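You operate a simulated robot arm through the tools that you are given. There is no shell and no other tool. Be economical: measure what you need, move in short steps, check, and stop when the job is done.

You run a simulated robot arm. Do the job below in one go: nothing can be reset, and whatever is moved stays where it is left.

JOB
Take the short green carton and leave it in the inside of the delivery crate. Take the flat grey lamp and leave it on the top of the cleaning table. Fetch the brown block and set it on the white tin. Fetch the yellow battery and stand it on the top of the workbench. Switch the silver wheelchair left brake off. Take the grey rag and leave it on the top of the workbench. Take the black foot and put it on the top of the press table. Take the teal rag and put it on the top of the strap table. Switch the purple rollator left brake off. Take the pink rag and leave it on the ledge of the left bay. Turn the dial of post b to 30% off. Switch the blue wheelchair right brake off. Turn the dial of post a to 20% off. The order is free. Set down upright: short green carton, yellow battery.

Only the result counts: the job must be done as asked and must still hold three seconds after the hand-in. Knocking over, shifting, dropping, spilling or breaking anything else fails it.

ROBOT AND FRAMES
A 7-joint arm with a two-finger parallel gripper on a trunk, on a base that drives. Base frame: it is fixed to the floor where the robot stands at the start and does not move with it; the origin is under the middle of the robot, x ahead of it, y to its left, z up; the surface under the hand at the start is at about z = 69. Units: cm, rad, N and s.
With the tool pointing down near the work surface it reaches from about 30 to 72 cm from the robot's upright axis, wherever it stands. Its first joint turns from -2.897 to 2.897 rad. Places, roughly: black foot (4x4x4 cm) [-140, 150, 80]; blue wheelchair right brake [820, 40, 80]; brown block (2x4x4 cm) [280, 930, 70]; dial of post A [850, 400, 120]; dial of post B [850, 210, 120]; flat grey lamp [-125, -50, 75]; grey rag (7x10x3 cm) [-150, 190, 80]; inside of the delivery crate [60, -60, 70]; ledge of the left bay (72x21 cm) [868, 446, 104]; pink rag (7x10x3 cm) [870, 200, 100]; purple rollator left brake [830, -150, 70]; silver wheelchair left brake [80, 340, 50]; teal rag (7x10x3 cm) [-130, -230, 80]; top of the cleaning table [-150, -200, 80]; top of the press table [-150, 470, 80]; top of the strap table [-150, -70, 80]; top of the workbench [-150, 650, 90]; white tin [250, 900, 75]; yellow battery [250, 925, 75]. Payload 1.57 kg.
Tool frame: the origin (TCP) lies between the finger pads and is the grasp point; the fingertips stand 3 cm ahead of it; z points along the fingers, y is the line along which they close. Largest opening 8 cm; finger width 1.7, thickness 1.2; the body of the gripper, 4 by 8.2 cm, starts 8 cm behind the TCP.
Orientation is that of the tool frame in the base frame, as [roll, pitch, yaw] about the fixed x, y, z axes, in that order (R = Rz(yaw) Ry(pitch) Rx(roll)). With the fingers straight down and closing along the base's y, the tool's x points along the base's -x, its y along +y and its z along -z.

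CONTROLS
- The arm moves only by the tool step_arm. Its argument "series" is a list of rows, each a list of 7 numbers: the turn, a rotation vector about the tool's x, y, z in degrees, then the shift along the tool's x, y, z in cm, then the opening, from 0 (shut) to 1 (fully open). In form: [[ax, ay, az, tx, ty, tz, fingers], ...]. A call has 1 to 20 rows; each row shifts and turns the commanded pose from where the row before left it, along the tool's axes as they then stand. Each row takes 0.2 s and may step no farther than 5 cm and 0.15 rad from the row before; otherwise, or with a gripper value out of range, the whole call is refused. Where a pose cannot be reached the arm comes as near as it can. A force on the tool above 40 N (or 10 N above the force at the start of the call, whichever is more), or a blocked arm, ends the call early, and 0.2 s more pass. The fingers move at their own pace (about 7.2 cm/s each) and stop on an object; they squeeze with about 27 N. The grip force told is the motor's: it shows also when the fingers shut on nothing. Time passes only in rows, and 0.2 s behind the last, so rows that do not move let the fingers close. The reply holds the time, the measured pose of the TCP, the force on the tool along the base axes, the opening and the grip force, in the units named above and with some noise, with the torque about the TCP (base axes, N m) and any sound that the robot's microphone picked up.
- Cameras (640 x 400 px; columns grow to the right, rows downward): "scene" is now at [-2.21, 9.96, 138.88]; the picture's right is [-0.48, -0.88, 0.00], its down [-0.58, 0.32, -0.75] and it looks along [0.65, -0.36, -0.67] (base axes); focal length 266 px, centre (320, 200). "wrist" rides on the gripper at [7.2, -0.7, -12.2] in the tool frame; the picture's right is [0.09, 1.00, 0.00], its down [-0.84, 0.08, -0.54] and it looks along [-0.54, 0.05, 0.84] (tool axes); focal length 238 px, centre (320, 200).
- camera(camera): a new picture of that camera. The clock stands still meanwhile.
- move_column(by): slides the trunk up (or, below 0, down) by that many cm; the arm and the scene camera ride with it, the base frame stays. It gives what a move gives, with no picture.
- roll_base(legs): drives the robot by 1 to 6 legs, each [ahead, left, turn to the left] in cm, cm and rad, along the robot's own axes; the way and the turn of a leg run together, so that a leg with both is an arc; at most 150 cm and 3.142 rad a leg. The arm and the cameras ride along, it lands a little off, and it stops where it bumps. It gives what a move gives.
- head_to(pan, tilt): turns the head with the scene camera to pan (to the left, within 1.501 rad either way) and tilt (down, from -0.506 to 1.204), counted from straight ahead of the robot. It gives what a move gives.
- pixel_to_xyz(camera, pixels): for up to 12 pixels [column, row] of the newest picture of that camera ("zoom" is the newest enlarged one), the place [x, y, z] in the base frame of the surface seen there, good to about 0.2 cm, but the place of the scene camera against the robot may be out by one fixed shift of up to 1.2 cm in any direction. The clock stands still meanwhile.
- close_up(camera, box): a new picture of the part [left, top, right, bottom] of that camera's present view, enlarged. The clock stands still meanwhile.
- close_job(): hands the job in; it is judged then, once.

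Go step by step. Measure first, check grasps and placings, and put right what went wrong. The budget is 357 turns and 280 pictures, counting those below and the enlarged ones. Unless the task says otherwise, let go and move clear before handing in.

The tools are called after "Request:" by a JSON object that holds its "api" and its "payload". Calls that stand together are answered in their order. step_arm: Moves the arm, as the interface text tells. Its arguments: {"type":"object","properties":{"series":{"type":"array","items":{"type":"array","items":{"type":"number"}}}},"required":["series"]} The other tools are called the same way: move_column (by) slides the trunk up or down; roll_base (legs) drives the base; head_to (pan, tilt) turns the head that bears the scene camera; camera (camera) takes a picture; pixel_to_xyz (camera, pixels) gives the place of the surface under pixels of a picture; close_up (camera, box) takes an enlarged picture of a part of a camera's view; close_job () hands the job in.

At the start:

```text
t: 0.0
position: [42.04, 6.83, 97.58]
orientation: [3.142, -0.001, -3.139]
ft_force: [-0.4, -0.7, 0.1]
moment: [-0.04, 0.02, 0.01]
grip_width: 7.99
grasp_force: 0.0
trunk travel left (down, up): [-5.0, 6.5]
robot x, y, heading: [-0.18, -0.03, -0.004]
head pan, tilt: [-0.501, 0.728]
```

scene: 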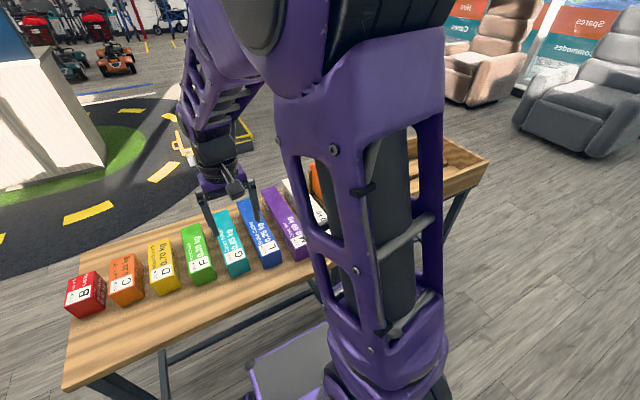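
wrist: 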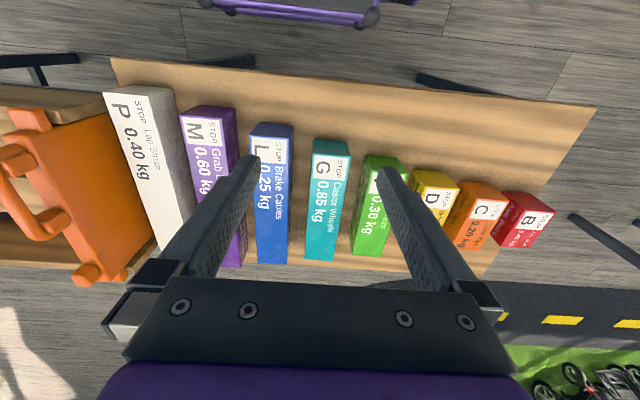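

The wrist view shows the row of cartons with the green one at about (372,205). I'll measure it and look around for the crate.

Request:
{"api": "pixel_to_xyz", "payload": {"camera": "wrist", "pixels": [[372, 160], [398, 160], [388, 170], [358, 250], [385, 250], [370, 210], [350, 275], [330, 150], [435, 180], [400, 230], [270, 200], [140, 200]]}}

Request:
{"api": "close_up", "payload": {"camera": "wrist", "box": [240, 120, 560, 290]}}

Request:
{"api": "head_to", "payload": {"pan": -1.2, "tilt": 0.8}}

Request:
{"api": "camera", "payload": {"camera": "scene"}}

```text
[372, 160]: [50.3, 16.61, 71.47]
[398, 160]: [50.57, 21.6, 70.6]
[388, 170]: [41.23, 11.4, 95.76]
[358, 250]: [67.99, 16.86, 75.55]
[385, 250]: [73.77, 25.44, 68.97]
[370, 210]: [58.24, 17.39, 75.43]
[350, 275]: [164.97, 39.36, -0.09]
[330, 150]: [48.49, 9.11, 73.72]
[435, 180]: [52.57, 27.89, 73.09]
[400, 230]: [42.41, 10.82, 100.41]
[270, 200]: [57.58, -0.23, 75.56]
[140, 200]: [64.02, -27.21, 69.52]
```

```text
2.00 times, centred on (400, 205) of wrist
```

zoom: 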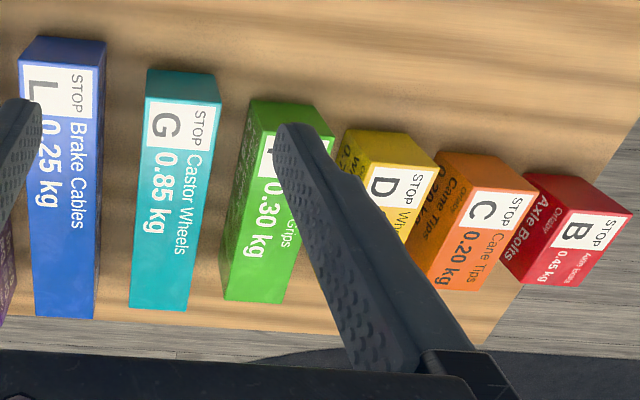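

```text
t: 1.1
position: [42.08, 6.76, 97.54]
orientation: [3.14, 0.001, 3.141]
ft_force: [0.1, 0.1, 0.2]
moment: [-0.03, -0.01, 0.0]
grip_width: 8.0
grasp_force: 0.1
trunk travel left (down, up): [-5.0, 6.5]
robot x, y, heading: [-0.31, -0.3, 0.0]
head pan, tilt: [-1.201, 0.799]
```

```text
276 pictures are left
```

scene: 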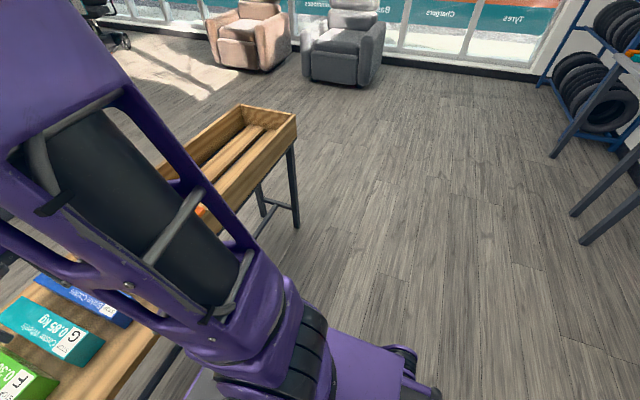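

The green carton is clear in the zoom; I'll measure its corners, and the crate in the scene view.

Request:
{"api": "pixel_to_xyz", "payload": {"camera": "zoom", "pixels": [[255, 104], [268, 134], [325, 140], [310, 106], [224, 296], [282, 300], [255, 260], [262, 150], [300, 250], [350, 150], [200, 280], [210, 180]]}}

Request:
{"api": "pixel_to_xyz", "payload": {"camera": "scene", "pixels": [[245, 150], [243, 106], [296, 116], [225, 160], [245, 170], [262, 130], [235, 125], [205, 188], [240, 205], [258, 128]]}}

Request:
{"api": "close_up", "payload": {"camera": "scene", "box": [140, 90, 320, 230]}}

```text
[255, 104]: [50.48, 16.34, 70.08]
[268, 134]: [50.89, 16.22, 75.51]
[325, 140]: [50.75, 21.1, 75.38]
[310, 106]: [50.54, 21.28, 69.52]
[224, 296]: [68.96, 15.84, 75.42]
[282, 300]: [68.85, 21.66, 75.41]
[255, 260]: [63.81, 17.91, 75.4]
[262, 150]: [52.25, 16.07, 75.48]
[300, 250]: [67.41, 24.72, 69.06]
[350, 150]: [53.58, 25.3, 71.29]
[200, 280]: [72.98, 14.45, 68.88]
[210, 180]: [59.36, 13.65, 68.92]
```

```text
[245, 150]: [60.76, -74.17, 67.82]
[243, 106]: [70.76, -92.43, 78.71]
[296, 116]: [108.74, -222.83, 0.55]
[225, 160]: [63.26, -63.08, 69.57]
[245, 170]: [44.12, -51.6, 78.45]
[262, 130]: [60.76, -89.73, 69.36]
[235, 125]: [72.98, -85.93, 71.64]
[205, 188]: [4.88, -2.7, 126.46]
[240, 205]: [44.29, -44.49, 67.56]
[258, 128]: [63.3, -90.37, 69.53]
```

```text
2.86 times, centred on (230, 160) of scene
```

zoom: 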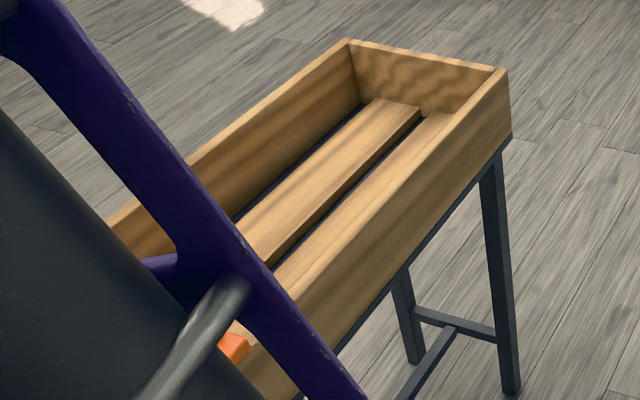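

Green carton: x 50.7–69, y 16.1–21.5, z 69–75.5, with neighbours close by, so I'll pre-close to about 6.7 cm and hover above it.

Request:
{"api": "step_arm", "payload": {"series": [[0, 0, 0, -3, 2, -1, 0.83], [0, 0, 0, -3, 2, -1, 0.83], [0, 0, 0, -3, 2, -2, 0.83], [0, 0, 0, -3, 2, 4, 0.83], [0, 0, 0, -3, 2, 4, 0.83], [0, 0, 0, -2.7, 2.05, 4, 0.83], [0, 0, 0, 0, 0, 3, 0.83], [0, 0, 0, 0, 0, 0, 0.83]]}}

Request:
{"api": "camera", "payload": {"camera": "wrist"}}

```text
refused: row 4 steps farther than a row can; nothing moved
```

```text
274 pictures are left
```

wrist: 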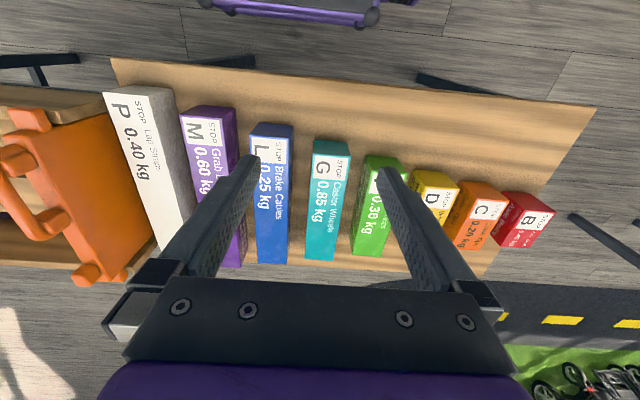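

Row 4 was too long; I'll use smaller steps.

Request:
{"api": "step_arm", "payload": {"series": [[0, 0, 0, -3, 2, 0, 0.83], [0, 0, 0, -3, 2, 0, 0.83], [0, 0, 0, -3, 2, 0, 0.83], [0, 0, 0, -3, 2, 2, 0.83], [0, 0, 0, -3, 2, 2, 0.83], [0, 0, 0, -2.7, 2.05, 2, 0.83], [0, 0, 0, 0, 0, 4, 0.83], [0, 0, 0, 0, 0, 3, 0.83], [0, 0, 0, 0, 0, 0, 0.83]]}}

Request:
{"api": "camera", "payload": {"camera": "wrist"}}

```text
t: 3.1
position: [59.68, 18.88, 84.37]
orientation: [3.142, -0.001, 3.14]
ft_force: [0.2, 0.0, 0.1]
moment: [-0.04, 0.0, -0.03]
grip_width: 6.64
grasp_force: 0.1
trunk travel left (down, up): [-5.0, 6.5]
robot x, y, heading: [-0.18, 0.26, -0.0]
head pan, tilt: [-1.201, 0.799]
```

```text
273 pictures are left
```

wrist: 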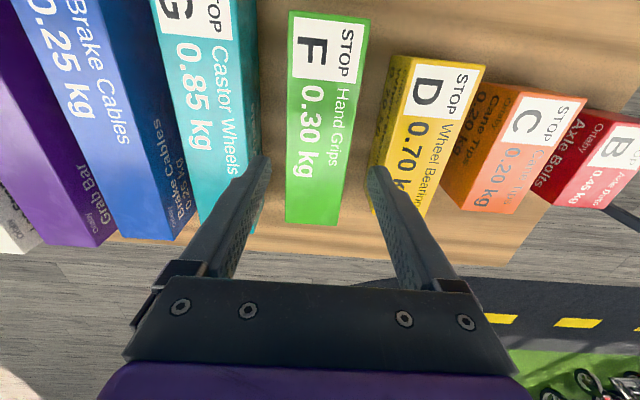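

Request:
{"api": "pixel_to_xyz", "payload": {"camera": "wrist", "pixels": [[290, 200], [336, 200], [292, 30], [366, 30], [286, 222], [337, 224], [256, 100], [252, 30], [392, 70], [240, 10], [376, 150], [262, 145]]}}

```text
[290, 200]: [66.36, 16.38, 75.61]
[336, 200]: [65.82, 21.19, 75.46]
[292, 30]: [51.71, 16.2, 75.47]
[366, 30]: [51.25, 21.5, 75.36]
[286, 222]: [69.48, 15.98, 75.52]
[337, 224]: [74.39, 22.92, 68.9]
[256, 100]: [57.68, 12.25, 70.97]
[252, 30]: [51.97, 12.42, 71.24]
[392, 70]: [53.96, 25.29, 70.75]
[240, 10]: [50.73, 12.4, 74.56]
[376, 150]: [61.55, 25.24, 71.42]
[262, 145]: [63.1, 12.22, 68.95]
```

The carton is centred at y 18.8 between the fingers with clearance on both sides (12.4, 25.2). Descend to z≈73 and close.

Request:
{"api": "step_arm", "payload": {"series": [[0, 0, 0, 0, 0, 4, 0.83], [0, 0, 0, 0, 0, 4, 0.83], [0, 0, 0, 0, 0, 3.2, 0.83], [0, 0, 0, 0, 0, 0, 0.83], [0, 0, 0, 0, 0, 0, 0], [0, 0, 0, 0, 0, 0, 0], [0, 0, 0, 0, 0, 0, 0], [0, 0, 0, 0, 0, -4, 0], [0, 0, 0, 0, 0, -4, 0], [0, 0, 0, 0, 0, -4, 0], [0, 0, 0, 0, 0, -4, 0]]}}

Request:
{"api": "camera", "payload": {"camera": "wrist"}}

```text
t: 5.5
position: [59.75, 18.77, 89.38]
orientation: [3.141, 0.001, 3.14]
ft_force: [-0.4, -0.1, -2.8]
moment: [0.01, 0.03, 0.0]
grip_width: 5.97
grasp_force: 27.4
trunk travel left (down, up): [-5.0, 6.5]
robot x, y, heading: [0.02, -0.32, -0.004]
head pan, tilt: [-1.201, 0.799]
```

```text
272 pictures are left
```

wrist: 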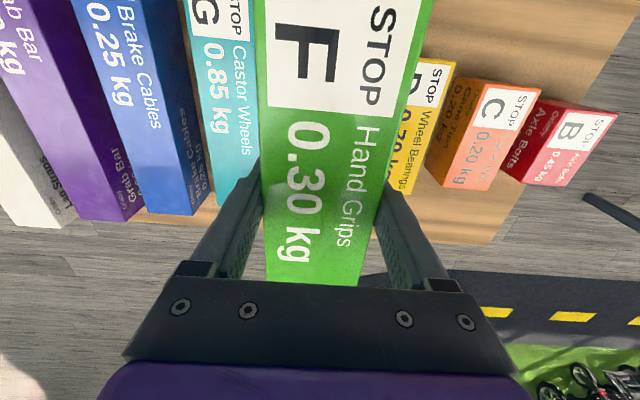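

Carton is held. I'll raise further and drive right to the crate.

Request:
{"api": "step_arm", "payload": {"series": [[0, 0, 0, 0, 0, -4, 0], [0, 0, 0, 0, 0, -4, 0]]}}

Request:
{"api": "roll_base", "payload": {"legs": [[0, -45, 0], [0, -43, 0]]}}

Request:
{"api": "camera", "payload": {"camera": "wrist"}}

Request:
{"api": "camera", "payload": {"camera": "scene"}}

```text
t: 6.1
position: [59.6, 18.83, 97.31]
orientation: [3.141, -0.002, 3.142]
ft_force: [0.4, 0.6, -3.1]
moment: [-0.01, -0.01, -0.01]
grip_width: 5.99
grasp_force: 27.2
trunk travel left (down, up): [-5.0, 6.5]
robot x, y, heading: [-0.19, 0.01, -0.004]
head pan, tilt: [-1.201, 0.799]
```

```text
t: 15.2
position: [59.8, -69.95, 97.44]
orientation: [3.141, -0.001, 3.137]
ft_force: [0.6, -0.4, -2.5]
moment: [0.01, 0.0, 0.03]
grip_width: 5.98
grasp_force: 27.6
trunk travel left (down, up): [-5.0, 6.5]
robot x, y, heading: [-0.1, -88.19, -0.006]
head pan, tilt: [-1.201, 0.799]
```

```text
271 pictures are left
```

wrist: 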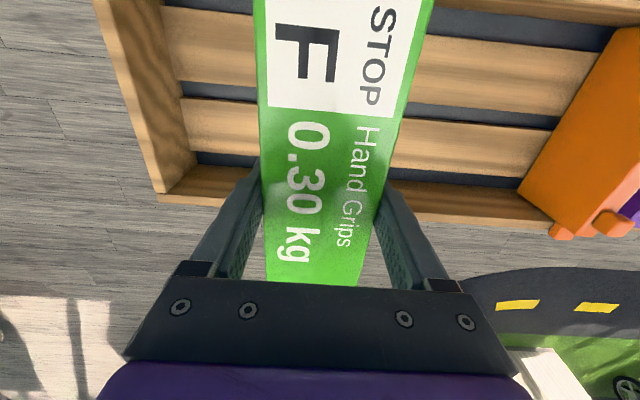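

```text
270 pictures are left
```

scene: 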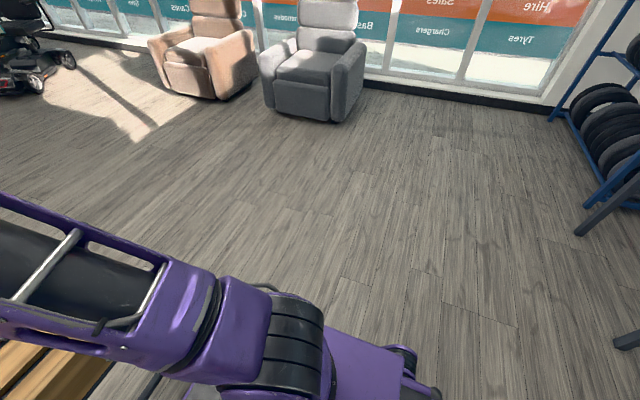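

Carton hovers over the crate. Measure the crate walls and slats.

Request:
{"api": "pixel_to_xyz", "payload": {"camera": "wrist", "pixels": [[230, 182], [230, 165], [160, 180], [180, 100], [220, 140], [220, 60], [500, 145], [480, 185], [480, 205], [560, 160], [500, 20], [520, 5]]}}

```text
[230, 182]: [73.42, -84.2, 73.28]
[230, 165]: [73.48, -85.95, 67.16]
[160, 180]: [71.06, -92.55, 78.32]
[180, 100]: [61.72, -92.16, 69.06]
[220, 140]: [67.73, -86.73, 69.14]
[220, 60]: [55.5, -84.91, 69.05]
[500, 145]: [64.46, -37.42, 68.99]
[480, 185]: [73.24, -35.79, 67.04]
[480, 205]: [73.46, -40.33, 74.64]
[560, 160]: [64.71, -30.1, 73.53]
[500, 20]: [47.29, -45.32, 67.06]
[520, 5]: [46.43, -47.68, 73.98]
```

Interior spans x 46.5–73.4, slats at z 69.0: the carton fits at (59.8,-70). Lower to just above and release.

Request:
{"api": "step_arm", "payload": {"series": [[0, 0, 0, 0, 0, 4.5, 0], [0, 0, 0, 0, 0, 4.5, 0], [0, 0, 0, 0, 0, 4.5, 0], [0, 0, 0, 0, 0, 4.5, 0], [0, 0, 0, 0, 0, 3, 0], [0, 0, 0, 0, 0, 2.5, 0], [0, 0, 0, 0, 0, 0.5, 0], [0, 0, 0, 0, 0, 0, 0]]}}

```text
t: 17.0
position: [59.7, -70.09, 73.36]
orientation: [-3.139, -0.001, 3.137]
ft_force: [-0.2, -0.2, -2.7]
moment: [0.02, 0.03, -0.02]
grip_width: 5.98
grasp_force: 27.1
trunk travel left (down, up): [-5.0, 6.5]
robot x, y, heading: [-0.11, -88.17, -0.007]
head pan, tilt: [-1.201, 0.799]
```

Request:
{"api": "step_arm", "payload": {"series": [[0, 0, 0, 0, 0, 0.2, 0], [0, 0, 0, 0, 0, 0.15, 0.83], [0, 0, 0, 0, 0, 0, 0.9], [0, 0, 0, 0, 0, 0, 0.95], [0, 0, 0, 0, 0, -4, 0.95], [0, 0, 0, 0, 0, -4, 0.95], [0, 0, 0, 0, 0, -4, 0.95], [0, 0, 0, 0, 0, -4, 0.95], [0, 0, 0, 0, 0, -4, 0.95], [0, 0, 0, 0, 0, -4, 0.95]]}}

Request:
{"api": "camera", "payload": {"camera": "wrist"}}

Request:
{"api": "head_to", "payload": {"pan": 0.6, "tilt": 0.3}}

Request:
{"api": "camera", "payload": {"camera": "scene"}}

Request:
{"api": "head_to", "payload": {"pan": -1.45, "tilt": 0.3}}

Request:
{"api": "camera", "payload": {"camera": "scene"}}

```text
t: 19.2
position: [59.77, -70.1, 97.0]
orientation: [-3.141, 0.0, 3.135]
ft_force: [-0.1, 0.1, -0.5]
moment: [0.0, 0.01, -0.01]
grip_width: 7.61
grasp_force: 0.1
trunk travel left (down, up): [-5.0, 6.5]
robot x, y, heading: [0.13, -88.6, -0.008]
head pan, tilt: [-1.201, 0.799]
```

```text
269 pictures are left
```

wrist: 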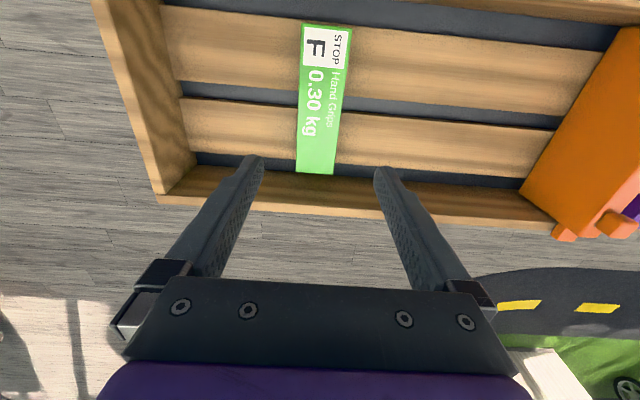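

```text
t: 21.0
position: [59.79, -70.09, 96.91]
orientation: [3.141, 0.001, 3.136]
ft_force: [0.3, -0.9, -0.1]
moment: [0.0, -0.01, -0.01]
grip_width: 7.61
grasp_force: 0.0
trunk travel left (down, up): [-5.0, 6.5]
robot x, y, heading: [0.02, -88.03, -0.007]
head pan, tilt: [0.6, 0.3]
```

```text
268 pictures are left
```

scene: 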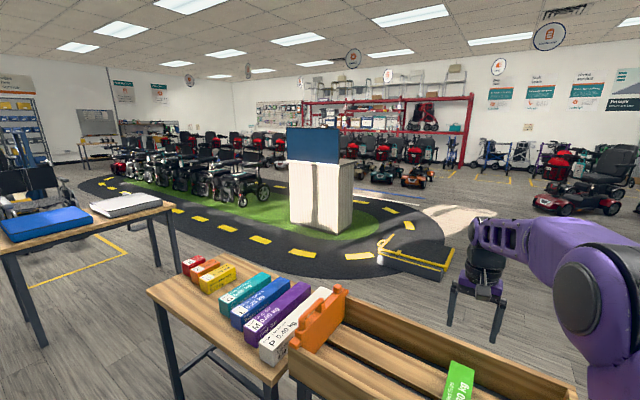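

```text
t: 23.0
position: [59.77, -70.0, 97.02]
orientation: [-3.14, 0.0, 3.138]
ft_force: [-0.2, 0.0, 0.8]
moment: [-0.01, 0.0, -0.01]
grip_width: 7.58
grasp_force: 0.1
trunk travel left (down, up): [-5.0, 6.5]
robot x, y, heading: [-0.19, -88.5, -0.006]
head pan, tilt: [-1.45, 0.3]
```

```text
267 pictures are left
```

scene: 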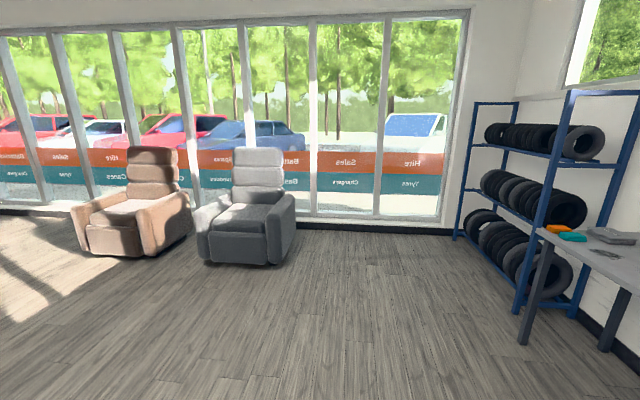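

The green carton stands in the crate. Next I turn right around to face the -x wall tables.

Request:
{"api": "roll_base", "payload": {"legs": [[0, 0, -1.571], [0, 0, -1.571]]}}

Request:
{"api": "head_to", "payload": {"pan": 0.7, "tilt": 0.35}}

Request:
{"api": "camera", "payload": {"camera": "scene"}}

Request:
{"api": "head_to", "payload": {"pan": -0.7, "tilt": 0.35}}

Request:
{"api": "camera", "payload": {"camera": "scene"}}

```text
t: 31.4
position: [-60.66, -104.19, 97.04]
orientation: [-3.139, -0.001, -0.05]
ft_force: [-0.6, 0.0, 0.2]
moment: [0.02, 0.0, 0.0]
grip_width: 7.6
grasp_force: 0.1
trunk travel left (down, up): [-5.0, 6.5]
robot x, y, heading: [-0.2, -88.39, 3.093]
head pan, tilt: [-1.45, 0.3]
```

```text
t: 33.4
position: [-60.75, -104.03, 97.04]
orientation: [-3.141, 0.001, -0.048]
ft_force: [0.7, -0.5, 0.1]
moment: [-0.01, 0.01, -0.01]
grip_width: 7.59
grasp_force: 0.2
trunk travel left (down, up): [-5.0, 6.5]
robot x, y, heading: [0.3, -89.0, 3.094]
head pan, tilt: [0.7, 0.351]
```

```text
266 pictures are left
```

scene: 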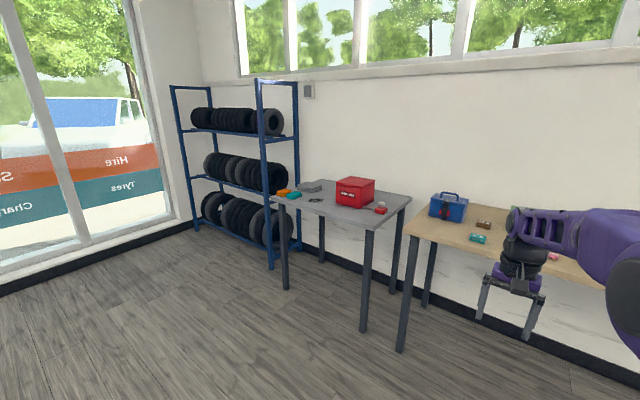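

```text
t: 34.9
position: [-60.76, -104.09, 97.07]
orientation: [-3.141, -0.001, -0.049]
ft_force: [0.4, 0.0, 0.0]
moment: [-0.01, 0.0, -0.03]
grip_width: 7.58
grasp_force: 0.1
trunk travel left (down, up): [-5.0, 6.5]
robot x, y, heading: [0.19, -88.6, 3.09]
head pan, tilt: [-0.7, 0.351]
```

```text
265 pictures are left
```

scene: 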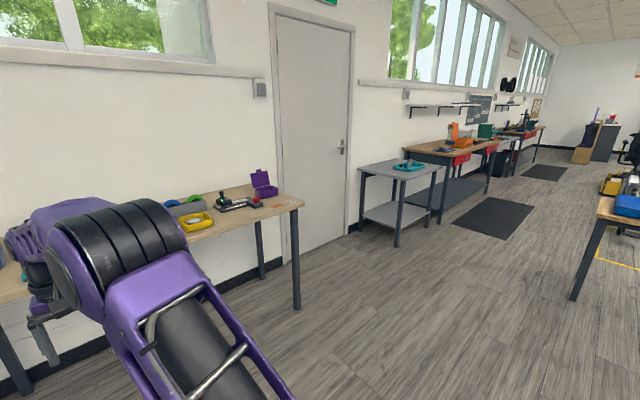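

I can see the cleaning table (left) and strap table. I'll close up on both and measure.

Request:
{"api": "close_up", "payload": {"camera": "scene", "box": [100, 160, 320, 260]}}

Request:
{"api": "pixel_to_xyz", "payload": {"camera": "zoom", "pixels": [[270, 170], [240, 200], [480, 125], [380, 130], [440, 120], [550, 125], [340, 120], [585, 130], [440, 80], [200, 270]]}}

Request:
{"api": "head_to", "payload": {"pan": 0.7, "tilt": 0.4}}

Request:
{"api": "close_up", "payload": {"camera": "scene", "box": [260, 140, 420, 240]}}

```text
2.91 times, centred on (210, 210) of scene
```

zoom: 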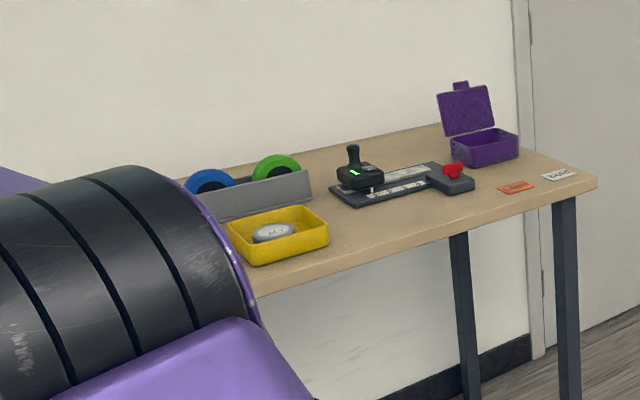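

```text
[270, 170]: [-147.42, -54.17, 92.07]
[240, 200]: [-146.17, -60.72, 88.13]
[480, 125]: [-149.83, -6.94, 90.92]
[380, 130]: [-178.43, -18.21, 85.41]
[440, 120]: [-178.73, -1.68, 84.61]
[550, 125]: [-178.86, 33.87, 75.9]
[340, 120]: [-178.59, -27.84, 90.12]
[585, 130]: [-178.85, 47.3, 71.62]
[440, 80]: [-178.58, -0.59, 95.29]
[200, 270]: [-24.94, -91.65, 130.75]
```

```text
t: 36.5
position: [-60.71, -104.17, 97.09]
orientation: [3.139, 0.001, -0.049]
ft_force: [0.3, -0.7, -0.5]
moment: [0.0, 0.01, 0.0]
grip_width: 7.59
grasp_force: 0.0
trunk travel left (down, up): [-5.0, 6.5]
robot x, y, heading: [-0.14, -88.65, 3.091]
head pan, tilt: [0.7, 0.4]
```

```text
4.00 times, centred on (340, 190) of scene
```

zoom: 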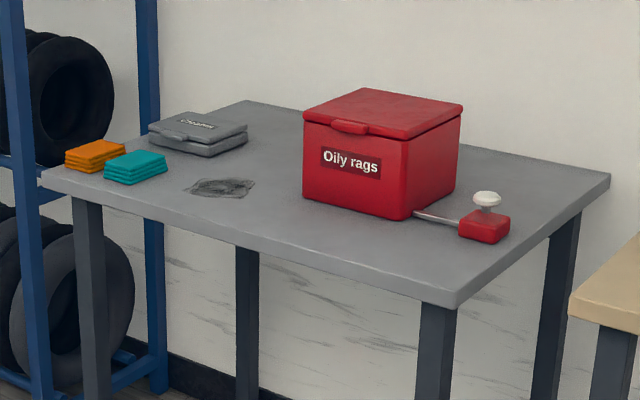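

The teal rag is at zoom (135,160); the lamp seems to be the grey piece in the yellow tray on the strap table. I'll measure the cleaning table.

Request:
{"api": "pixel_to_xyz", "payload": {"camera": "zoom", "pixels": [[135, 160], [104, 170], [128, 184], [168, 165], [140, 150], [250, 215], [430, 270], [300, 235], [440, 295], [220, 185], [480, 240], [605, 180]]}}

```text
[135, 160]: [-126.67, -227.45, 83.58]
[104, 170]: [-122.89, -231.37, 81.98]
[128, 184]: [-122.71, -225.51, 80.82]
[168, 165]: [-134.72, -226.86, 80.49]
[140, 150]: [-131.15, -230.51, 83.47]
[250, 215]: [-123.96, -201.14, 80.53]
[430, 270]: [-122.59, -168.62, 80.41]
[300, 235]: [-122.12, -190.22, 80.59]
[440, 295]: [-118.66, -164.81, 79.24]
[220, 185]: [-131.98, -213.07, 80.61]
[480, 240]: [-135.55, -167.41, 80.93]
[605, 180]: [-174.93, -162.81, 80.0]
```

Now raise the arm and drive up to the strap table to see the lamp from the wrist camera.

Request:
{"api": "step_arm", "payload": {"series": [[0, 0, 0, 0, 0, -4, 0.95], [0, 0, 0, 0, 0, -4, 0.95], [0, 0, 0, 0, 0, -4, 0.95]]}}

Request:
{"api": "roll_base", "payload": {"legs": [[0, 0, 0.05], [50, -42, 0]]}}

Request:
{"api": "camera", "payload": {"camera": "wrist"}}

Request:
{"api": "head_to", "payload": {"pan": -0.3, "tilt": 0.8}}

Request:
{"api": "camera", "payload": {"camera": "scene"}}

```text
t: 37.2
position: [-60.7, -104.14, 109.16]
orientation: [-3.141, -0.002, -0.049]
ft_force: [-0.4, -0.5, -0.1]
moment: [0.04, 0.0, 0.0]
grip_width: 7.61
grasp_force: 0.1
trunk travel left (down, up): [-5.0, 6.5]
robot x, y, heading: [-0.12, -88.56, 3.095]
head pan, tilt: [0.7, 0.4]
```

```text
t: 42.3
position: [-111.54, -65.96, 109.11]
orientation: [-3.141, -0.001, 0.012]
ft_force: [-0.4, -0.7, 0.6]
moment: [0.0, -0.02, -0.01]
grip_width: 7.62
grasp_force: 0.0
trunk travel left (down, up): [-5.0, 6.5]
robot x, y, heading: [-52.25, -47.23, -3.128]
head pan, tilt: [0.7, 0.4]
```

```text
262 pictures are left
```

wrist: 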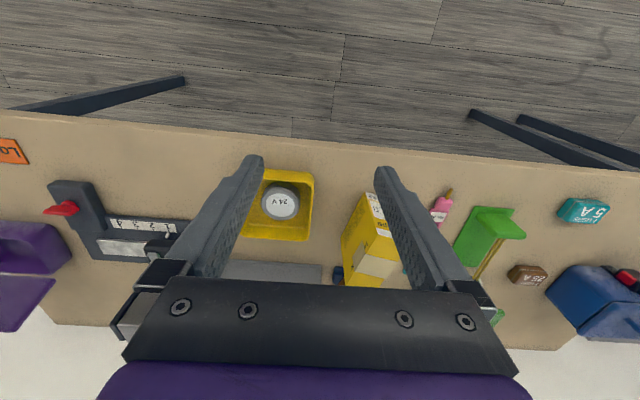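

```text
t: 43.5
position: [-111.61, -65.93, 109.14]
orientation: [-3.14, 0.0, 0.009]
ft_force: [0.4, -0.4, 0.2]
moment: [0.02, 0.02, -0.02]
grip_width: 7.61
grasp_force: 0.0
trunk travel left (down, up): [-5.0, 6.5]
robot x, y, heading: [-51.94, -46.48, -3.13]
head pan, tilt: [-0.3, 0.799]
```

```text
261 pictures are left
```

scene: 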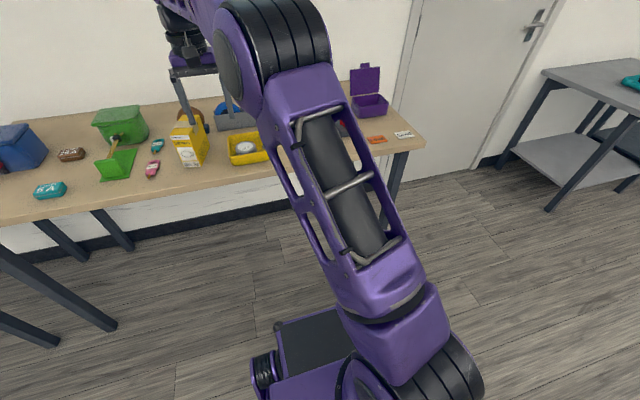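

The lamp ("24 V") lies in the yellow tray at wrist (282,203). Measure lamp, tray and free table spots.

Request:
{"api": "pixel_to_xyz", "payload": {"camera": "wrist", "pixels": [[282, 203], [265, 203], [299, 203], [282, 187], [282, 219], [258, 225], [305, 220], [253, 172], [312, 175], [285, 238], [330, 180], [490, 190]]}}

Request:
{"api": "close_up", "payload": {"camera": "wrist", "box": [220, 140, 380, 260]}}

Request:
{"api": "pixel_to_xyz", "payload": {"camera": "zoom", "pixels": [[245, 210], [245, 170], [170, 215], [315, 215], [245, 295], [180, 140], [345, 150], [350, 340], [115, 330], [130, 130], [375, 140], [370, 390]]}}

```text
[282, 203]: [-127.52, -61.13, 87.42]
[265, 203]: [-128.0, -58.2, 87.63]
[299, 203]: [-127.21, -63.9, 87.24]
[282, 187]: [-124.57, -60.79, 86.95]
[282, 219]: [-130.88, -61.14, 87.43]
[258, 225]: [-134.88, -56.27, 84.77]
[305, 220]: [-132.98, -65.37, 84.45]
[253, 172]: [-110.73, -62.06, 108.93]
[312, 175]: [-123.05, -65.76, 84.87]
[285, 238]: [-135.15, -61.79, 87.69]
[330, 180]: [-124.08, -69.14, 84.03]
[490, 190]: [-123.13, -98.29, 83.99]
```

```text
3.33 times, centred on (300, 200) of wrist
```

zoom: 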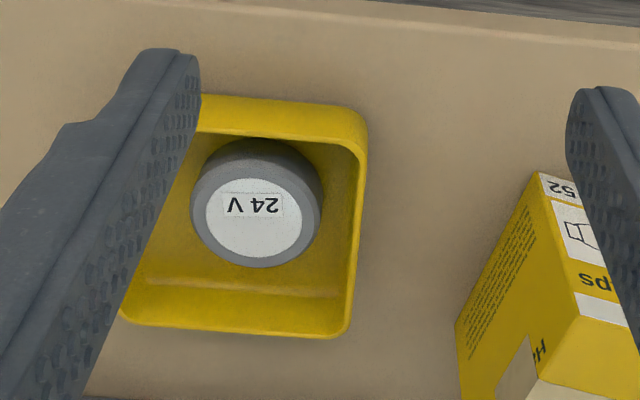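

```text
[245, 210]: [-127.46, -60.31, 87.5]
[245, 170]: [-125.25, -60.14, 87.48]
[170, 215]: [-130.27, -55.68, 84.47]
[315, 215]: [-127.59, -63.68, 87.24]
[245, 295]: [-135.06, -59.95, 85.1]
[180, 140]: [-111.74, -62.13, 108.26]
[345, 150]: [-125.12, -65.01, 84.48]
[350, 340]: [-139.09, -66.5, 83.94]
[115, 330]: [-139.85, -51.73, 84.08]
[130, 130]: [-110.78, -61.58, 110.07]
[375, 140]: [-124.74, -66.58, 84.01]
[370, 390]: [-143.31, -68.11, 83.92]
```

Lamp centre is about (-127.7,-60.9), top z 87.5, inside a tight tray. Drive 12 cm closer and hover for a closer look.

Request:
{"api": "roll_base", "payload": {"legs": [[12, 0, 0]]}}

Request:
{"api": "step_arm", "payload": {"series": [[0, 0, 0, -2, -2.5, 1, 0.9], [0, 0, 0, -2, -2.6, 2, 0.9], [0, 0, 0, 0, 0, 3, 0.9], [0, 0, 0, 0, 0, 3, 0.9], [0, 0, 0, 0, 0, 0, 0.9]]}}

Request:
{"api": "camera", "payload": {"camera": "wrist"}}

```text
t: 44.8
position: [-123.76, -65.92, 109.09]
orientation: [-3.14, 0.0, 0.008]
ft_force: [-0.4, 0.9, 0.7]
moment: [0.01, 0.0, 0.01]
grip_width: 7.59
grasp_force: 0.1
trunk travel left (down, up): [-5.0, 6.5]
robot x, y, heading: [-63.8, -46.69, -3.133]
head pan, tilt: [-0.3, 0.799]
```

```text
t: 46.0
position: [-127.53, -60.85, 100.1]
orientation: [-3.141, 0.002, 0.007]
ft_force: [-0.3, -0.4, 0.4]
moment: [-0.01, -0.01, 0.0]
grip_width: 7.22
grasp_force: 0.3
trunk travel left (down, up): [-5.0, 6.5]
robot x, y, heading: [-63.78, -46.67, -3.135]
head pan, tilt: [-0.3, 0.799]
```

```text
259 pictures are left
```

wrist: 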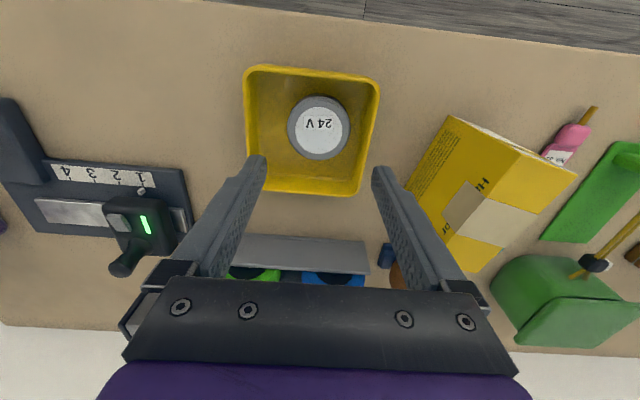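

Request:
{"api": "close_up", "payload": {"camera": "wrist", "box": [230, 50, 400, 210]}}

Request:
{"api": "pixel_to_xyz", "payload": {"camera": "wrist", "pixels": [[320, 125], [293, 128], [346, 128], [320, 157], [320, 98], [270, 130], [365, 130], [250, 110], [374, 110], [310, 72], [310, 188], [320, 175]]}}

```text
2.50 times, centred on (315, 130) of wrist
```

zoom: 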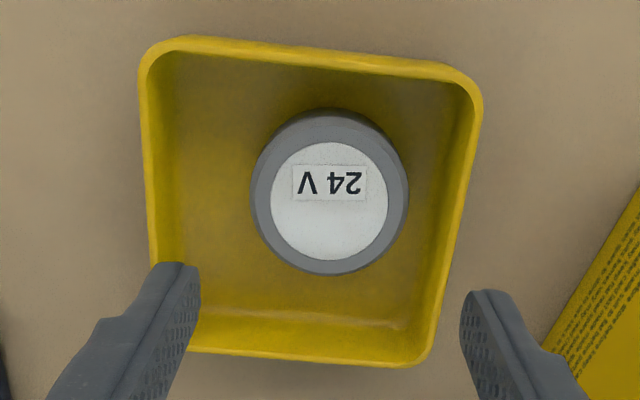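

```text
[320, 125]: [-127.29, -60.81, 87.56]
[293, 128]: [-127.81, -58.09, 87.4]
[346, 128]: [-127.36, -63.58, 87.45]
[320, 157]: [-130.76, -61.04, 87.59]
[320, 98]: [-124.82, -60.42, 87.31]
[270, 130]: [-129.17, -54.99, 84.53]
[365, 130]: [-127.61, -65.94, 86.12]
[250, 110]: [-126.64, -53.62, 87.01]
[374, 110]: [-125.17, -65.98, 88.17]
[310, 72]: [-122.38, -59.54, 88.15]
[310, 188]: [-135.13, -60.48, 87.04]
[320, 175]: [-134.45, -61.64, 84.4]
```

The lamp sits off-centre; closing along the tray's diagonal gives the most finger room. Rotate 45°, adjust and descend to z≈88.3, then check before closing.

Request:
{"api": "step_arm", "payload": {"series": [[0, 0, 0, -0.25, 0.05, 0, 1], [0, 0, 7.5, 0, 0, 0, 1], [0, 0, 7.5, 0, 0, 0, 1], [0, 0, 7.5, 0, 0, 0, 1], [0, 0, 7.5, 0, 0, 0, 1], [0, 0, 7.5, 0, 0, 0, 1], [0, 0, 7.5, 0, 0, 0, 1], [0, 0, 0, 0, 0, 4, 1], [0, 0, 0, 0, 0, 0, 1]]}}

Request:
{"api": "camera", "payload": {"camera": "wrist"}}

```text
t: 48.0
position: [-127.97, -60.88, 96.14]
orientation: [-3.141, 0.0, -0.778]
ft_force: [0.8, 0.4, -0.3]
moment: [-0.02, 0.01, -0.01]
grip_width: 8.02
grasp_force: 0.1
trunk travel left (down, up): [-5.0, 6.5]
robot x, y, heading: [-63.99, -46.84, -3.134]
head pan, tilt: [-0.3, 0.799]
```

```text
257 pictures are left
```

wrist: 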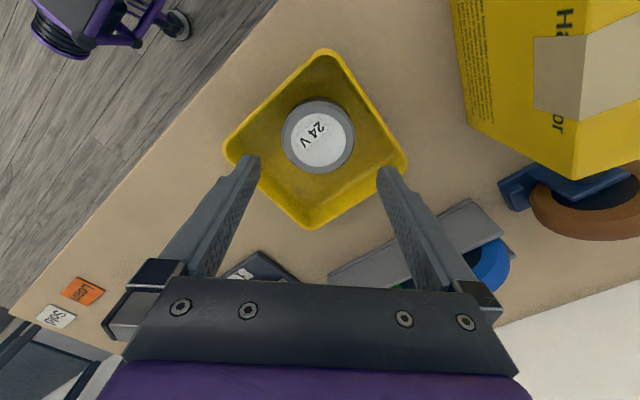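

Diagonal alignment looks right. Descend and grip.

Request:
{"api": "step_arm", "payload": {"series": [[0, 0, 0, 0, 0, 4, 1], [0, 0, 0, 0, 0, 3, 1], [0, 0, 0, 0, 0, 0.8, 1], [0, 0, 0, 0, 0, 0, 1], [0, 0, 0, 0, 0, 0, 0], [0, 0, 0, 0, 0, 0, 0], [0, 0, 0, 0, 0, 0, 0]]}}

Request:
{"api": "camera", "payload": {"camera": "wrist"}}

```text
t: 49.6
position: [-128.02, -60.99, 88.35]
orientation: [-3.141, 0.0, -0.779]
ft_force: [-1.3, 1.0, -0.3]
moment: [-0.01, -0.04, 0.02]
grip_width: 6.68
grasp_force: 26.7
trunk travel left (down, up): [-5.0, 6.5]
robot x, y, heading: [-63.98, -46.64, -3.132]
head pan, tilt: [-0.3, 0.799]
```

```text
256 pictures are left
```

wrist: 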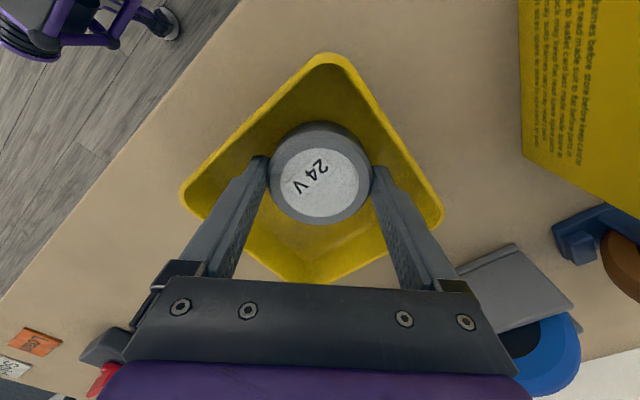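

Lamp is gripped centrally (6.7 cm). Lift and check.

Request:
{"api": "step_arm", "payload": {"series": [[0, 0, 0, 0, 0, -2, 0], [0, 0, 0, 0, 0, -4, 0], [0, 0, 0, 0, 0, -4, 0], [0, 0, 0, 0, 0, -4, 0], [0, 0, 0, 0, 0, -4, 0], [0, 0, 0, 0, 0, -4, 0], [0, 0, 0, 0, 0, 0, 0]]}}

Request:
{"api": "camera", "payload": {"camera": "wrist"}}

```text
t: 51.2
position: [-127.79, -60.66, 110.26]
orientation: [-3.14, -0.001, -0.778]
ft_force: [0.1, 0.1, -2.1]
moment: [0.04, 0.02, 0.03]
grip_width: 6.68
grasp_force: 27.0
trunk travel left (down, up): [-5.0, 6.5]
robot x, y, heading: [-63.98, -46.5, -3.134]
head pan, tilt: [-0.3, 0.799]
```

```text
255 pictures are left
```

wrist: 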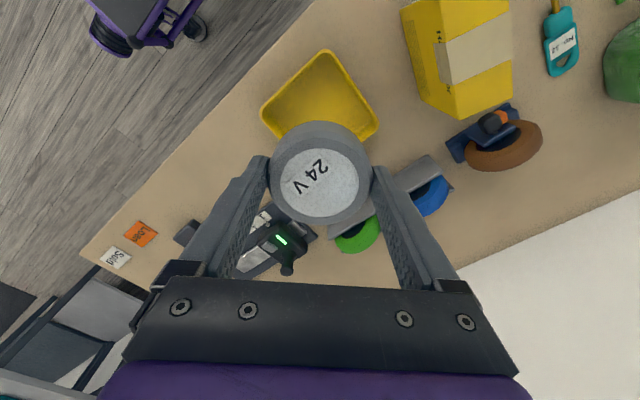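

Lamp held. Drive left 134 cm to the cleaning table.

Request:
{"api": "roll_base", "payload": {"legs": [[0, 134, 0]]}}

Request:
{"api": "camera", "payload": {"camera": "wrist"}}

Request:
{"api": "head_to", "payload": {"pan": 0.2, "tilt": 0.7}}

Request:
{"api": "camera", "payload": {"camera": "scene"}}

```text
t: 64.2
position: [-128.27, -193.63, 110.27]
orientation: [3.141, 0.001, -0.794]
ft_force: [-0.9, 0.5, -1.3]
moment: [0.01, -0.02, 0.0]
grip_width: 6.66
grasp_force: 27.5
trunk travel left (down, up): [-5.0, 6.5]
robot x, y, heading: [-63.74, -180.54, 3.134]
head pan, tilt: [-0.3, 0.799]
```

```text
254 pictures are left
```

wrist: 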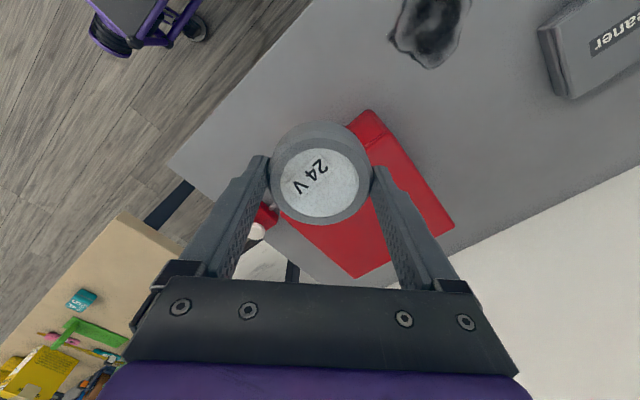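

```text
t: 65.2
position: [-128.19, -193.57, 110.34]
orientation: [3.141, -0.001, -0.795]
ft_force: [0.6, 0.3, -1.5]
moment: [-0.01, 0.01, 0.0]
grip_width: 6.68
grasp_force: 27.2
trunk travel left (down, up): [-5.0, 6.5]
robot x, y, heading: [-63.89, -180.39, 3.129]
head pan, tilt: [0.201, 0.7]
```

```text
253 pictures are left
```

scene: 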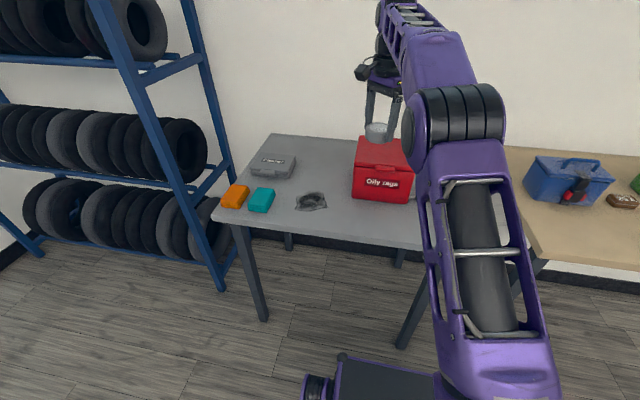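

Measure the free area and neighbours in the wrist view.

Request:
{"api": "pixel_to_xyz", "payload": {"camera": "wrist", "pixels": [[300, 100], [350, 60], [440, 130], [430, 65], [395, 40], [470, 10], [550, 90], [370, 112], [450, 225], [500, 160], [250, 110], [270, 215]]}}

Request:
{"api": "pixel_to_xyz", "payload": {"camera": "scene", "pixels": [[262, 190], [252, 207], [274, 200], [310, 200], [354, 198], [340, 200], [340, 180], [330, 225], [360, 160], [310, 150], [280, 175], [340, 218]]}}

```text
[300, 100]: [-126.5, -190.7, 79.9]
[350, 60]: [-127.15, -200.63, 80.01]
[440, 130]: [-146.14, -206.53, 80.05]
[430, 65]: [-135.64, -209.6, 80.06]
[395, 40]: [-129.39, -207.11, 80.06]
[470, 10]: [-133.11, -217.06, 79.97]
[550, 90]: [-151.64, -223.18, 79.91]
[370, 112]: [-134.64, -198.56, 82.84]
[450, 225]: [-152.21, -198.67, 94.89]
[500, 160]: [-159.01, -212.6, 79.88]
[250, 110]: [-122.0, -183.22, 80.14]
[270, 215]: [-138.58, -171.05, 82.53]
```

```text
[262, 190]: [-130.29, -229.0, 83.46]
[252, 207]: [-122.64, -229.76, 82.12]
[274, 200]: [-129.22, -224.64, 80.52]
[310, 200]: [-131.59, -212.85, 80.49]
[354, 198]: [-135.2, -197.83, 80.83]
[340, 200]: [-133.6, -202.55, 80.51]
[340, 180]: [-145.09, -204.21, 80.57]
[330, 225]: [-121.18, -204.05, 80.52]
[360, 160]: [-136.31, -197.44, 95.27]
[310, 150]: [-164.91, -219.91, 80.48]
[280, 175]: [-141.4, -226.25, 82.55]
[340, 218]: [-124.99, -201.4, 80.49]
```

Table top z 80.0; I'll set the lamp at (-126.5,-198), ahead of the red box and beside the stain.

Request:
{"api": "step_arm", "payload": {"series": [[0, 0, 0, 2.17, 0.93, 3, 0], [0, 0, 0, 2.17, 0.93, 3, 0], [0, 0, 0, 0, 0, 4.5, 0], [0, 0, 0, 0, 0, 4.5, 0], [0, 0, 0, 0, 0, 4.5, 0], [0, 0, 0, 0, 0, 4, 0], [0, 0, 0, 0, 0, 2, 0], [0, 0, 0, 0, 0, 0.5, 0], [0, 0, 0, 0, 0, 0, 0]]}}

```text
t: 67.2
position: [-126.33, -198.05, 84.35]
orientation: [3.141, 0.001, -0.796]
ft_force: [-0.1, 1.1, -2.2]
moment: [0.0, 0.03, 0.0]
grip_width: 6.69
grasp_force: 26.8
trunk travel left (down, up): [-5.0, 6.5]
robot x, y, heading: [-64.11, -180.62, 3.136]
head pan, tilt: [0.201, 0.7]
```

Request:
{"api": "step_arm", "payload": {"series": [[0, 0, 0, 0, 0, 0.25, 0], [0, 0, 0, 0, 0, 0.15, 0], [0, 0, 0, 0, 0, 0, 1], [0, 0, 0, 0, 0, 0, 1], [0, 0, 0, 0, 0, 0, 1], [0, 0, 0, 0, 0, -4, 1], [0, 0, 0, 0, 0, -4, 1], [0, 0, 0, 0, 0, -4, 1], [0, 0, 0, 0, 0, -4, 1], [0, 0, 0, 0, 0, -4, 1]]}}

Request:
{"api": "camera", "payload": {"camera": "wrist"}}

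```text
t: 69.4
position: [-126.51, -197.89, 103.9]
orientation: [-3.141, 0.001, -0.795]
ft_force: [0.6, -0.3, -0.6]
moment: [0.03, -0.03, -0.03]
grip_width: 8.01
grasp_force: 0.0
trunk travel left (down, up): [-5.0, 6.5]
robot x, y, heading: [-64.46, -180.84, 3.13]
head pan, tilt: [0.201, 0.7]
```

```text
252 pictures are left
```

wrist: 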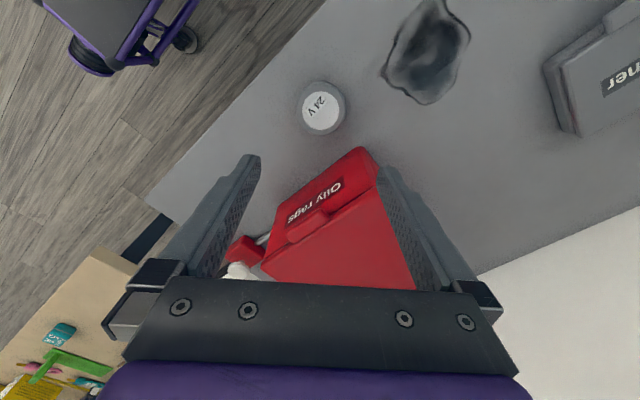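

Lamp is standing on the cleaning table at (322,108). Now turn the tool back by -45° and drive left to the teal rag.

Request:
{"api": "step_arm", "payload": {"series": [[0, 0, -7.5, 0, 0, 0, 1], [0, 0, -7.5, 0, 0, 0, 1], [0, 0, -7.5, 0, 0, 0, 1], [0, 0, -7.5, 0, 0, 0, 1], [0, 0, -7.5, 0, 0, 0, 1], [0, 0, -7.5, 0, 0, 0, 1]]}}

Request:
{"api": "roll_base", "payload": {"legs": [[0, 30, 0]]}}

Request:
{"api": "camera", "payload": {"camera": "wrist"}}

```text
t: 70.8
position: [-126.51, -198.03, 103.73]
orientation: [3.141, 0.0, -0.007]
ft_force: [-0.5, 0.8, 0.0]
moment: [-0.01, -0.01, -0.02]
grip_width: 8.0
grasp_force: 0.0
trunk travel left (down, up): [-5.0, 6.5]
robot x, y, heading: [-64.13, -180.27, 3.136]
head pan, tilt: [0.201, 0.7]
```

```text
t: 74.2
position: [-126.63, -228.01, 103.93]
orientation: [3.141, 0.0, -0.008]
ft_force: [0.1, 0.9, 0.8]
moment: [-0.04, -0.02, -0.04]
grip_width: 7.98
grasp_force: 0.1
trunk travel left (down, up): [-5.0, 6.5]
robot x, y, heading: [-64.61, -210.74, 3.132]
head pan, tilt: [0.201, 0.7]
```

```text
251 pictures are left
```

wrist: 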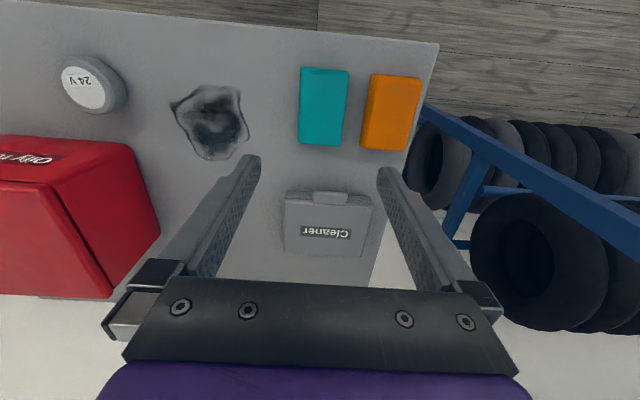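

Request:
{"api": "pixel_to_xyz", "payload": {"camera": "wrist", "pixels": [[302, 70], [347, 72], [300, 142], [338, 144], [322, 105], [366, 110], [370, 80], [362, 145], [355, 110], [290, 105], [344, 110], [301, 110]]}}

Request:
{"api": "close_up", "payload": {"camera": "wrist", "box": [270, 50, 440, 160]}}

```text
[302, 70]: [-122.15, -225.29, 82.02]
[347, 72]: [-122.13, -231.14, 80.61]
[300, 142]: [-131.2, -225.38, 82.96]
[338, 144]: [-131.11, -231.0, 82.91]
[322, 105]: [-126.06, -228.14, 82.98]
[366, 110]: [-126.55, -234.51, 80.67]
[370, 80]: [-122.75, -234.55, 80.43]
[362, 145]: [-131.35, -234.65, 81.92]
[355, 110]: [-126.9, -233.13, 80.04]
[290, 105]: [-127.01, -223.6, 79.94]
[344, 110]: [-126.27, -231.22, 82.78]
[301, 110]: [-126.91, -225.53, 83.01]
```

```text
3.64 times, centred on (355, 105) of wrist
```

zoom: 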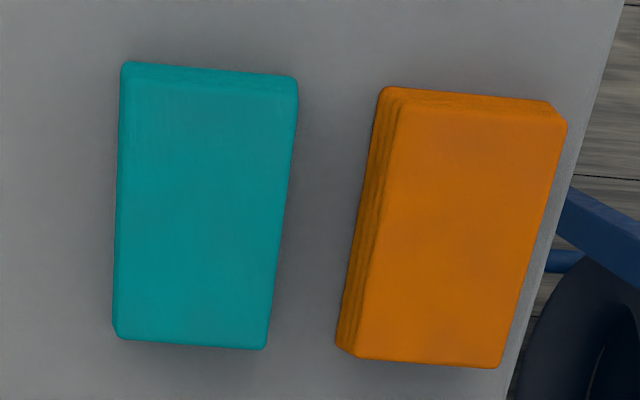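

Teal rag centre (-126.7,-228.3), width ~6 in y, orange begins at -234.5. Descend and grip.

Request:
{"api": "step_arm", "payload": {"series": [[0, 0, 0, -0.1, 0.3, 4, 0.97], [0, 0, 0, 0, 0, 4.5, 0.97], [0, 0, 0, 0, 0, 4.5, 0.97], [0, 0, 0, 0, 0, 4.5, 0.97], [0, 0, 0, 0, 0, 2.8, 0.97], [0, 0, 0, 0, 0, 0, 0.97], [0, 0, 0, 0, 0, 0, 0], [0, 0, 0, 0, 0, 0, 0], [0, 0, 0, 0, 0, 0, 0], [0, 0, 0, 0, 0, 0, 0]]}}

Request:
{"api": "camera", "payload": {"camera": "wrist"}}

```text
t: 76.4
position: [-126.68, -228.15, 83.37]
orientation: [3.141, 0.001, -0.008]
ft_force: [0.1, 0.2, 0.3]
moment: [-0.03, -0.01, -0.04]
grip_width: 6.38
grasp_force: 27.3
trunk travel left (down, up): [-5.0, 6.5]
robot x, y, heading: [-64.64, -210.79, 3.131]
head pan, tilt: [0.201, 0.7]
```

```text
249 pictures are left
```

wrist: 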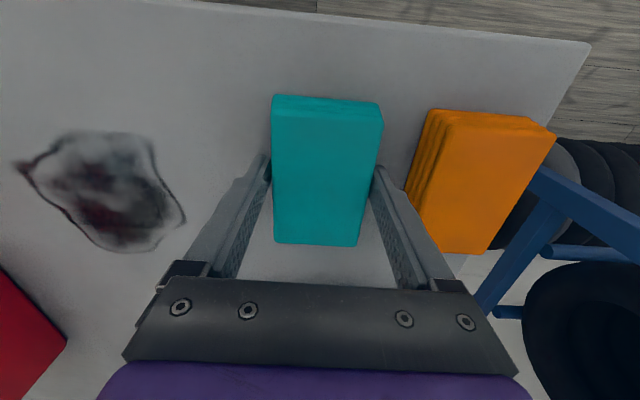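

Gripped at 6.4 cm. Lift and drive right to the strap table.

Request:
{"api": "step_arm", "payload": {"series": [[0, 0, 0, 0, 0, -4.5, 0], [0, 0, 0, 0, 0, -4.5, 0], [0, 0, 0, 0, 0, -4.5, 0], [0, 0, 0, 0, 0, -4.5, 0], [0, 0, 0, 0, 0, -4.5, 0], [0, 0, 0, 0, 0, -4.5, 0], [0, 0, 0, 0, 0, -3, 0]]}}

Request:
{"api": "roll_base", "payload": {"legs": [[0, -145, 0]]}}

Request:
{"api": "camera", "payload": {"camera": "wrist"}}

```text
t: 78.0
position: [-126.64, -228.36, 113.68]
orientation: [-3.141, 0.0, -0.007]
ft_force: [-0.7, 0.6, 0.4]
moment: [0.01, 0.03, 0.0]
grip_width: 6.4
grasp_force: 27.1
trunk travel left (down, up): [-5.0, 6.5]
robot x, y, heading: [-64.15, -210.76, 3.134]
head pan, tilt: [0.201, 0.7]
```

```text
t: 91.8
position: [-124.69, -85.87, 113.65]
orientation: [-3.14, 0.0, -0.024]
ft_force: [-0.4, 0.3, -1.0]
moment: [0.03, -0.03, 0.0]
grip_width: 6.39
grasp_force: 26.9
trunk travel left (down, up): [-5.0, 6.5]
robot x, y, heading: [-62.21, -69.16, 3.118]
head pan, tilt: [0.201, 0.7]
```

```text
248 pictures are left
```

wrist: 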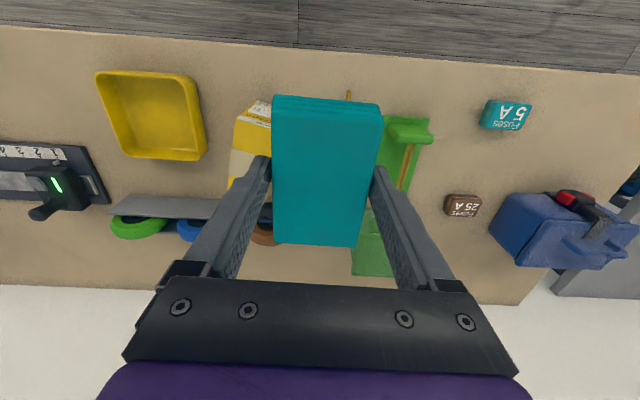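

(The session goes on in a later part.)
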